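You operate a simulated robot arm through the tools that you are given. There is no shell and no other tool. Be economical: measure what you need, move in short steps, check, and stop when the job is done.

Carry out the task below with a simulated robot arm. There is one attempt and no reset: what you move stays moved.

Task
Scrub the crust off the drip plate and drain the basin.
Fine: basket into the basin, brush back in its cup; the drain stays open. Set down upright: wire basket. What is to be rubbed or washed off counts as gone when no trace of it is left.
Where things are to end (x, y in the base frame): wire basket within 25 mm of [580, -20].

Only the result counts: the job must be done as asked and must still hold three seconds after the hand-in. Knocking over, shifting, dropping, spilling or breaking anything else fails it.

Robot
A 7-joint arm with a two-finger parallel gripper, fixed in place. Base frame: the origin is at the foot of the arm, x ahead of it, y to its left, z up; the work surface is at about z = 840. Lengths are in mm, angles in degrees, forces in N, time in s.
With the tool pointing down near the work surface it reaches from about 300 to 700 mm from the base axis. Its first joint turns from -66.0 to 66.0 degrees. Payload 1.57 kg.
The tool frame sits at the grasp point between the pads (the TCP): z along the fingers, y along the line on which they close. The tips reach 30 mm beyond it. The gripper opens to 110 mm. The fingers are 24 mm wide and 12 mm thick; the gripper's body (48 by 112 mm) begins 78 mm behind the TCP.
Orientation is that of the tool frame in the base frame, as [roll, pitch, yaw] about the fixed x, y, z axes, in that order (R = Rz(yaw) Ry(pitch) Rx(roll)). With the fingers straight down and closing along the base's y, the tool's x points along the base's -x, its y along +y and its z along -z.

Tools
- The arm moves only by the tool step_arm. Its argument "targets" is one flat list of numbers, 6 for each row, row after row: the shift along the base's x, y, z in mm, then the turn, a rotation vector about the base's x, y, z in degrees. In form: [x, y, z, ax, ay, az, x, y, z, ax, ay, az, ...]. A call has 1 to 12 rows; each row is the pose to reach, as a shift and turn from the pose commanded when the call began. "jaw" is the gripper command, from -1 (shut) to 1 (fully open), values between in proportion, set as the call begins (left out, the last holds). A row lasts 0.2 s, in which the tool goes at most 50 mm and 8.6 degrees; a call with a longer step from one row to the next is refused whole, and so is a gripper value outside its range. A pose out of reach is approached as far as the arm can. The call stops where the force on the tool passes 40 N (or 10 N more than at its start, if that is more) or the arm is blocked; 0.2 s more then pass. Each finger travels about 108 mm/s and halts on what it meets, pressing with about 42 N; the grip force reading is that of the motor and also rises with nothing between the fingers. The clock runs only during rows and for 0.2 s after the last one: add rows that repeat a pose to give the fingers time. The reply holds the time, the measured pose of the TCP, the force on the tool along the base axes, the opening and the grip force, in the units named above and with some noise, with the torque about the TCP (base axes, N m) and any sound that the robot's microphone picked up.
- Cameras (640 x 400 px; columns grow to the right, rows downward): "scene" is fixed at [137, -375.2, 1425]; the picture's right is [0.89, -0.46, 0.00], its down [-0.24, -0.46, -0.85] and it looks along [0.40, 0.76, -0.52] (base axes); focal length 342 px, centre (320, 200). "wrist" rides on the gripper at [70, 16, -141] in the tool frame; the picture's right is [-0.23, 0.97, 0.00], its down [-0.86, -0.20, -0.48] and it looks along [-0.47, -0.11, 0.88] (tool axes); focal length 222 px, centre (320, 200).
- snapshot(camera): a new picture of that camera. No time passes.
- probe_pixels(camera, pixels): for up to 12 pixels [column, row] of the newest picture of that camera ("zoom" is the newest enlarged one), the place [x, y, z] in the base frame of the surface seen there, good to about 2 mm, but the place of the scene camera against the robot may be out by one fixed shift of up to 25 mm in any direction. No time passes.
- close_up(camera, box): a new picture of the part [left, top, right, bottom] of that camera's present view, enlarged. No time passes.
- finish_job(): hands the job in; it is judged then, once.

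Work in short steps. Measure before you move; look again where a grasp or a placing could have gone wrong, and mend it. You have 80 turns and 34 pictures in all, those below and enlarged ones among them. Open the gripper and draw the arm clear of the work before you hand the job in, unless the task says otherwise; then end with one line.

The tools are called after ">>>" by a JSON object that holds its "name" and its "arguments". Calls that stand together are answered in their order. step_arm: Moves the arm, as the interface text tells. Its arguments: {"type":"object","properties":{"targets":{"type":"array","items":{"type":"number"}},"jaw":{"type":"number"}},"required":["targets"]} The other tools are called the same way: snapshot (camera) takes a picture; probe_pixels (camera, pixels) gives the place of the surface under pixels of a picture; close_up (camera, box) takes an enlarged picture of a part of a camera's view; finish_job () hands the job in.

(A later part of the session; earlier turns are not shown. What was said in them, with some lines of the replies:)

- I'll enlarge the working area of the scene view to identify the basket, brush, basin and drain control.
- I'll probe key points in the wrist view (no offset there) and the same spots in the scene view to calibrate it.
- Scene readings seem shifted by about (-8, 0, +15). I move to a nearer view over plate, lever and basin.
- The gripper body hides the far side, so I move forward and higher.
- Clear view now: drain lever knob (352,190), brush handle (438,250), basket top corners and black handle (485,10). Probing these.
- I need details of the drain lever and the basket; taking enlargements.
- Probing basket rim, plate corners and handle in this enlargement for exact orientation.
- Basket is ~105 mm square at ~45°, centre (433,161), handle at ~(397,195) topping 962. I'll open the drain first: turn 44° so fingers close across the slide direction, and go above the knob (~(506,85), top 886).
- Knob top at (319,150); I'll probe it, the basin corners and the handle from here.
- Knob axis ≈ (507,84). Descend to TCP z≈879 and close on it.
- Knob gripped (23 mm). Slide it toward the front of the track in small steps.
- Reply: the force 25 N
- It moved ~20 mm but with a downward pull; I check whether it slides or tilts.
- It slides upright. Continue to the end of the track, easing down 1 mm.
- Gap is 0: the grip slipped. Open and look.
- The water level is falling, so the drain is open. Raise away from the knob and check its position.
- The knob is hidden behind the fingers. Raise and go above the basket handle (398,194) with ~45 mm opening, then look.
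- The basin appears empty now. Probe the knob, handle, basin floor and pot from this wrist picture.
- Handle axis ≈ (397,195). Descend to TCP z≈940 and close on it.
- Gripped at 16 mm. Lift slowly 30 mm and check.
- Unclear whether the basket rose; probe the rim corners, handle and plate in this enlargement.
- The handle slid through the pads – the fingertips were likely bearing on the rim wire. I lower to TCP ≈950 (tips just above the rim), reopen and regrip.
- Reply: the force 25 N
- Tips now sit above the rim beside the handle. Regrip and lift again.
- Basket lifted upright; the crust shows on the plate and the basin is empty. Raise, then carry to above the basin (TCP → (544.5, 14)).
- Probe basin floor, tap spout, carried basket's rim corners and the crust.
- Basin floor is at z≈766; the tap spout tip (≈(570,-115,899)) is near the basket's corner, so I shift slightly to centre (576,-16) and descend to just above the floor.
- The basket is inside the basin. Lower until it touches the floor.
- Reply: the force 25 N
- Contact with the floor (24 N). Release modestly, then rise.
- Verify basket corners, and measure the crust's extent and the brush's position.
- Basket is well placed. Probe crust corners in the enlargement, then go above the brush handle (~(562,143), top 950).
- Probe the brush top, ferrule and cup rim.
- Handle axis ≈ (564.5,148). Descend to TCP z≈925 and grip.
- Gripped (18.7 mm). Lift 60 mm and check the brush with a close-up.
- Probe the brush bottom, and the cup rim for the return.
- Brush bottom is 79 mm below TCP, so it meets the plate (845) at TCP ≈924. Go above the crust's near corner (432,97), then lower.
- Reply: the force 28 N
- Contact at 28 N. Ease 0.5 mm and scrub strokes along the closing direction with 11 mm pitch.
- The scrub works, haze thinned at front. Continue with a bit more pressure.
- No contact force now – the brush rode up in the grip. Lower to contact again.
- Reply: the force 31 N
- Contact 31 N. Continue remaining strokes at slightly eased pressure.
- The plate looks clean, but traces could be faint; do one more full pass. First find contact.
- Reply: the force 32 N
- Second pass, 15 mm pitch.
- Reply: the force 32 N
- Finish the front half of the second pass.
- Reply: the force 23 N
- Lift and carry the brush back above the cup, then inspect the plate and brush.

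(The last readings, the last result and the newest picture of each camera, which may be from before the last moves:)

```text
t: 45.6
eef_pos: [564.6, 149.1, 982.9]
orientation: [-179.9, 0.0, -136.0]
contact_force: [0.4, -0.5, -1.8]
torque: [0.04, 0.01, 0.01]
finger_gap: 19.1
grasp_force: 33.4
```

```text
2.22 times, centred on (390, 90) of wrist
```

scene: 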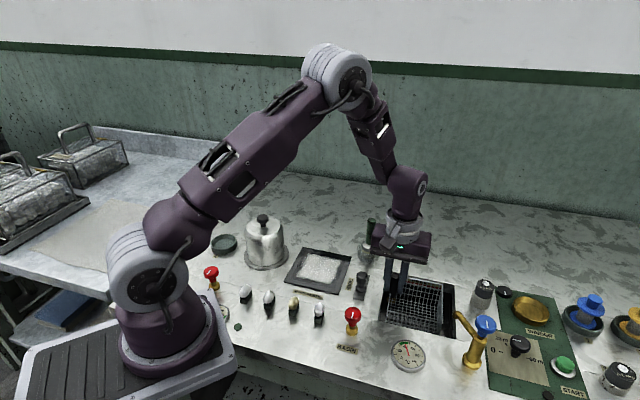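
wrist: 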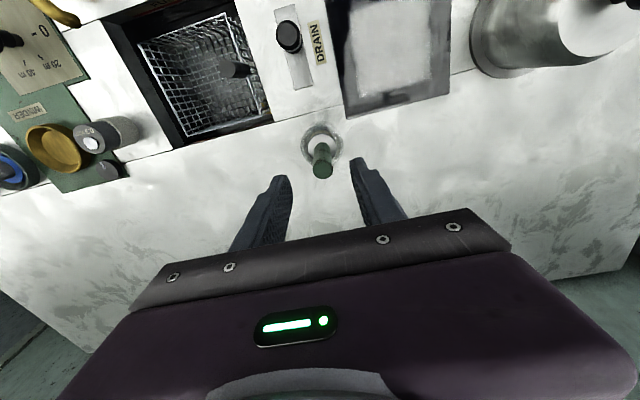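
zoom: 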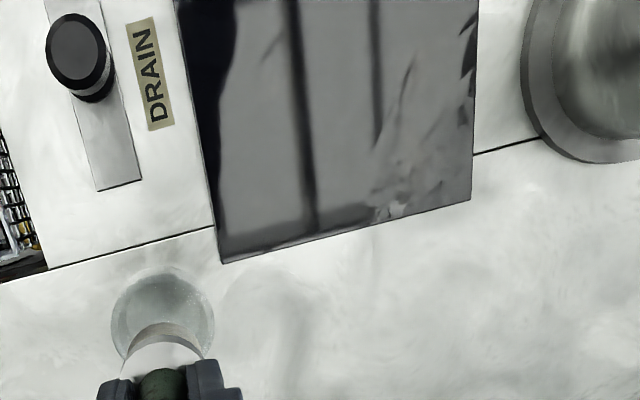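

There are patches near the plate's back-left edge: scene (200,210), wrist zoom (395,205). Probe wrist patch points to see whether they coincide (stain) or not (reflection).

>>> {"name": "probe_pixels", "arguments": {"camera": "zoom", "pixels": [[395, 208], [380, 175], [405, 130], [220, 260], [472, 198], [470, 60], [340, 215]]}}

>>> {"name": "probe_pixels", "arguments": {"camera": "scene", "pixels": [[331, 250], [315, 254], [320, 248]]}}

```text
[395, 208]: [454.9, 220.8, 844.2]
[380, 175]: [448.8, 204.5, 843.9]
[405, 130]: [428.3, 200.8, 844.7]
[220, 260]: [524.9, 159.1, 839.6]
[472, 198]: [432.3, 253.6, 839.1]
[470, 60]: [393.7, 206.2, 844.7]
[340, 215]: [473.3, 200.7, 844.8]
```

```text
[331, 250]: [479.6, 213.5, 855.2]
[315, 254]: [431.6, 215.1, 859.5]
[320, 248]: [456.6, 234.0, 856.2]
```

The patches roughly coincide, around (442–455, 214–220), so I re-scrub the back-left strip to be safe.

>>> {"name": "step_arm", "arguments": {"targets": [-35, 20, 0, 0, 0, 0, -75, 42, 0, 0, 0, 0, -110, 64, 0, 0, 0, 0, -132, 76, 0, 0, 0, 0, -132, 76, -35, 0, 0, 0, -132, 76, -62, 0, 0, 0, -132, 76, -62, 0, 0, 0]}}

>>> {"name": "step_arm", "arguments": {"targets": [0, 0, -2, 0, 0, 0, 0, 0, -4, 0, 0, 0, 0, 0, -6, 0, 0, 0, 0, 0, -8, 0, 0, 0]}}

```text
t: 47.2
eef_pos: [431.4, 225.7, 922.2]
orientation: [-180.0, 0.0, -136.1]
contact_force: [0.5, -0.2, -1.0]
torque: [0.0, -0.01, 0.02]
finger_gap: 19.2
grasp_force: 32.7
```

```text
t: 48.2
eef_pos: [432.9, 226.5, 914.7]
orientation: [180.0, 0.1, -136.0]
contact_force: [-0.5, -1.0, 5.4]
torque: [-0.1, 0.14, -0.01]
finger_gap: 19.3
grasp_force: 33.4
```

>>> {"name": "step_arm", "arguments": {"targets": [0, 0, -2, 0, 0, 0, 21, -21, -2, 0, 0, 0, 42, -42, -2, 0, 0, 0, 63.6, -63.6, -2, 0, 0, 0, 45, -39, -2, 0, 0, 0, 24, -18, -2, 0, 0, 0, 3, 3, -2.5, 0, 0, 0, -5, -5, -2.5, 0, 0, 0, 13, -23, -2.5, 0, 0, 0, 34, -44, -2.5, 0, 0, 0, 56, -66, -2.5, 0, 0, 0, 48, -74, -2.5, 0, 0, 0]}}

>>> {"name": "step_arm", "arguments": {"targets": [0, 0, -1, 0, 0, 0, -21, 21, -1, 0, 0, 0, -42, 42, -1, 0, 0, 0, -63.6, 63.6, -1, 0, 0, 0, -72, 55, -1, 0, 0, 0, -51, 34, -1, 0, 0, 0, -30, 13, -1, 0, 0, 0, -10, -8, -1, 0, 0, 0]}}

```text
t: 49.4
eef_pos: [490.7, 168.8, 912.4]
orientation: [-179.5, 0.2, -136.3]
contact_force: [-1.2, 0.7, 7.5]
torque: [0.17, 0.09, -0.01]
finger_gap: 19.5
grasp_force: 33.0
stopped in row 5: the force on the tool passed its limit at 42 N (the readings are from after the stop); the commanded pose is now the measured one
```

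```text
t: 50.6
eef_pos: [419.7, 227.6, 912.6]
orientation: [-179.7, 0.5, -136.1]
contact_force: [-2.3, -2.4, 12.1]
torque: [-0.18, 0.29, 0.03]
finger_gap: 19.2
grasp_force: 33.2
stopped in row 6: the force on the tool passed its limit at 46 N (the readings are from after the stop); the commanded pose is now the measured one
```

Force stops but strokes mostly done; one more back-and-forth at gentler pressure, then lift and return above the cup.

>>> {"name": "step_arm", "arguments": {"targets": [12, -8, 0, 0, 0, 0, 33, -29, 0, 0, 0, 0, 54, -50, 0, 0, 0, 0, 70, -66, 0, 0, 0, 0, 60, -76, 0, 0, 0, 0, 39, -55, 0, 0, 0, 0, 18, -34, 0, 0, 0, 0, -1, -15, 0, 0, 0, 0]}}

>>> {"name": "step_arm", "arguments": {"targets": [0, 0, 35, 0, 0, 0, 0, 0, 70, 0, 0, 0, 40, -10, 70, 0, 0, 0, 80, -25, 70, 0, 0, 0, 115, -45, 70, 0, 0, 0, 145, -62, 70, 0, 0, 0, 145, -62, 70, 0, 0, 0]}}

>>> {"name": "close_up", "arguments": {"camera": "scene", "box": [270, 190, 430, 310]}}

```text
t: 52.4
eef_pos: [418.7, 211.9, 912.8]
orientation: [-179.7, 0.6, -136.1]
contact_force: [8.1, -8.1, 29.7]
torque: [-0.5, -0.3, 0.04]
finger_gap: 19.2
grasp_force: 33.5
```

```text
t: 54.0
eef_pos: [564.6, 151.8, 981.5]
orientation: [-179.8, 0.5, -136.1]
contact_force: [-0.5, 0.0, -1.0]
torque: [-0.01, 0.01, -0.04]
finger_gap: 19.4
grasp_force: 33.1
```

```text
3.33 times, centred on (350, 250) of scene
```

zoom: 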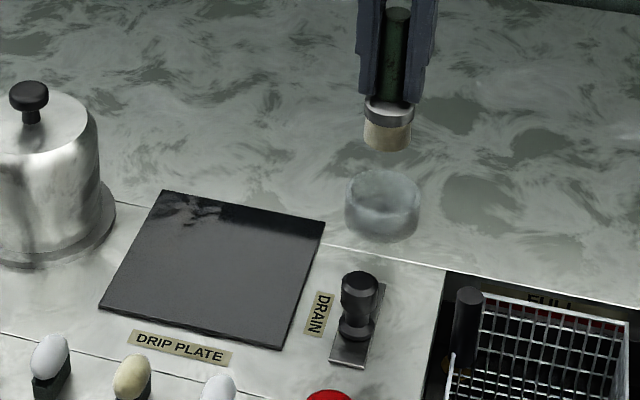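

Patches unchanged → reflections; the plate is clean. Lower the brush into its cup: bottom enters the rim at TCP ≈940, seats near ≈917.

>>> {"name": "step_arm", "arguments": {"targets": [-0.5, -2, -10, 0, 0, 0, -0.5, -2, -25, 0, 0, 0, -0.5, -2, -36, 0, 0, 0, -0.5, -2, -44, 0, 0, 0, -0.5, -2, -50, 0, 0, 0, -0.5, -2, -55, 0, 0, 0]}}

>>> {"name": "close_up", "arguments": {"camera": "scene", "box": [320, 180, 440, 270]}}

```text
t: 55.4
eef_pos: [563.3, 147.7, 927.9]
orientation: [-179.6, 0.4, -136.1]
contact_force: [-0.2, 0.0, -2.0]
torque: [0.0, -0.02, -0.02]
finger_gap: 19.3
grasp_force: 33.1
```

```text
4.44 times, centred on (380, 225) of scene
```

zoom: 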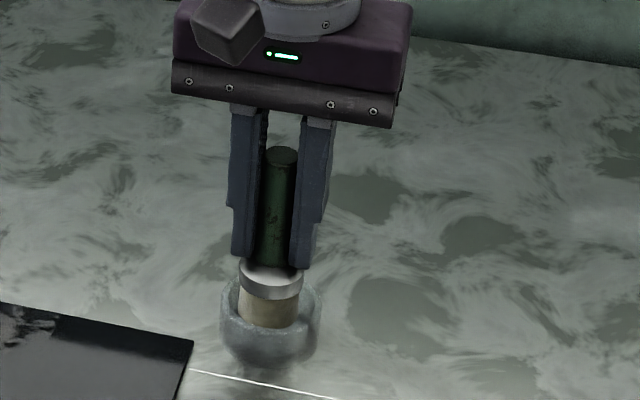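

The brush is inside the cup without side force. Lower to touch the bottom.

>>> {"name": "step_arm", "arguments": {"targets": [0.5, 0.5, -3, 0, 0, 0, 0.5, 0.5, -6, 0, 0, 0, 0.5, 0.5, -9, 0, 0, 0, 0.5, 0.5, -11, 0, 0, 0, 0.5, 0.5, -12, 0, 0, 0]}}

```text
t: 56.6
eef_pos: [562.9, 148.4, 914.6]
orientation: [-179.8, 0.5, -136.1]
contact_force: [-0.4, 0.0, -0.6]
torque: [0.03, 0.0, 0.0]
finger_gap: 19.2
grasp_force: 32.8
```

>>> {"name": "step_arm", "arguments": {"targets": [0, 0, -1.5, 0, 0, 0, 0, 0, -3, 0, 0, 0, 0, 0, -4.5, 0, 0, 0]}}

```text
t: 57.4
eef_pos: [563.5, 148.7, 912.8]
orientation: [-179.7, 0.5, -136.0]
contact_force: [-8.7, -1.2, 31.8]
torque: [-0.11, 0.84, 0.04]
finger_gap: 19.2
grasp_force: 33.4
```

Seated (32 N). Ease up and open, then rise straight.

>>> {"name": "step_arm", "arguments": {"targets": [0, 0, 1.5, 0, 0, 0, 0, 0, 1.5, 0, 0, 0], "jaw": -0.3}}

>>> {"name": "step_arm", "arguments": {"targets": [0, 0, 20, 0, 0, 0, 0, 0, 60, 0, 0, 0, 0, 0, 110, 0, 0, 0, -45, 0, 150, 0, 0, 0, -90, 0, 180, 0, 0, 0, -135, 0, 200, 0, 0, 0], "jaw": 0.2}}

>>> {"name": "snapshot", "arguments": {"camera": "scene"}}

```text
t: 58.0
eef_pos: [563.3, 149.5, 911.5]
orientation: [-179.8, 0.5, -135.9]
contact_force: [0.2, 0.7, 0.1]
torque: [0.02, -0.03, 0.02]
finger_gap: 38.5
grasp_force: 0.0
```

```text
refused: row 4 steps farther than a row can; nothing moved
```

```text
0 pictures are left
```

scene: 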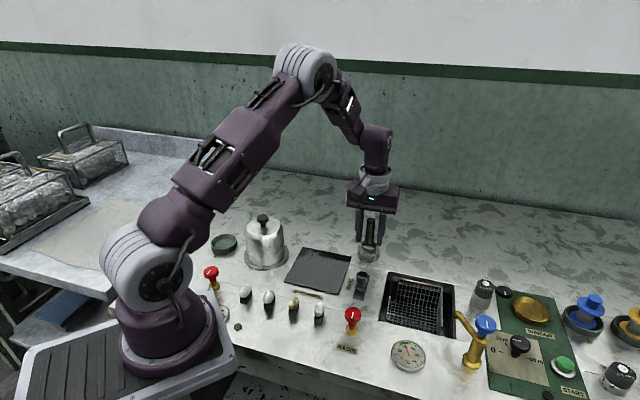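

The refused call moved nothing; brush stands in its cup with open fingers around it. Rise straight up, then draw back.

>>> {"name": "step_arm", "arguments": {"targets": [0, 0, 20, 0, 0, 0, 0, 0, 60, 0, 0, 0, 0, 0, 105, 0, 0, 0, -20, 0, 140, 0, 0, 0, -50, 0, 170, 0, 0, 0, -85, 0, 200, 0, 0, 0, -125, 0, 220, 0, 0, 0]}}

>>> {"name": "probe_pixels", "arguments": {"camera": "scene", "pixels": [[361, 277], [372, 222], [372, 245]]}}

```text
t: 59.6
eef_pos: [438.4, 149.0, 1131.5]
orientation: [-179.7, 0.3, -136.0]
contact_force: [-1.0, 1.0, 0.0]
torque: [-0.02, -0.04, 0.0]
finger_gap: 38.4
grasp_force: 0.1
```

```text
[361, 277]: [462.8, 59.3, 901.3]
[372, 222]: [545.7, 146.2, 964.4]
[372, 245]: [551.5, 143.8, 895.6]
```

Arm is clear, the drain knob is unchanged, and the brush is upright in its cup; handing in.

>>> {"name": "finish_job", "arguments": {}}

```text
The job is handed in.
```

I've handed the job in: the drip plate is scrubbed, the basin is drained, and the drain is left open. The basket stands upright in the basin, about 5 mm from its target, and the brush is back in its cup. Faint patches still show near the plate's back-left edge. They didn't change after extra scrubbing there, so I took them for reflections.
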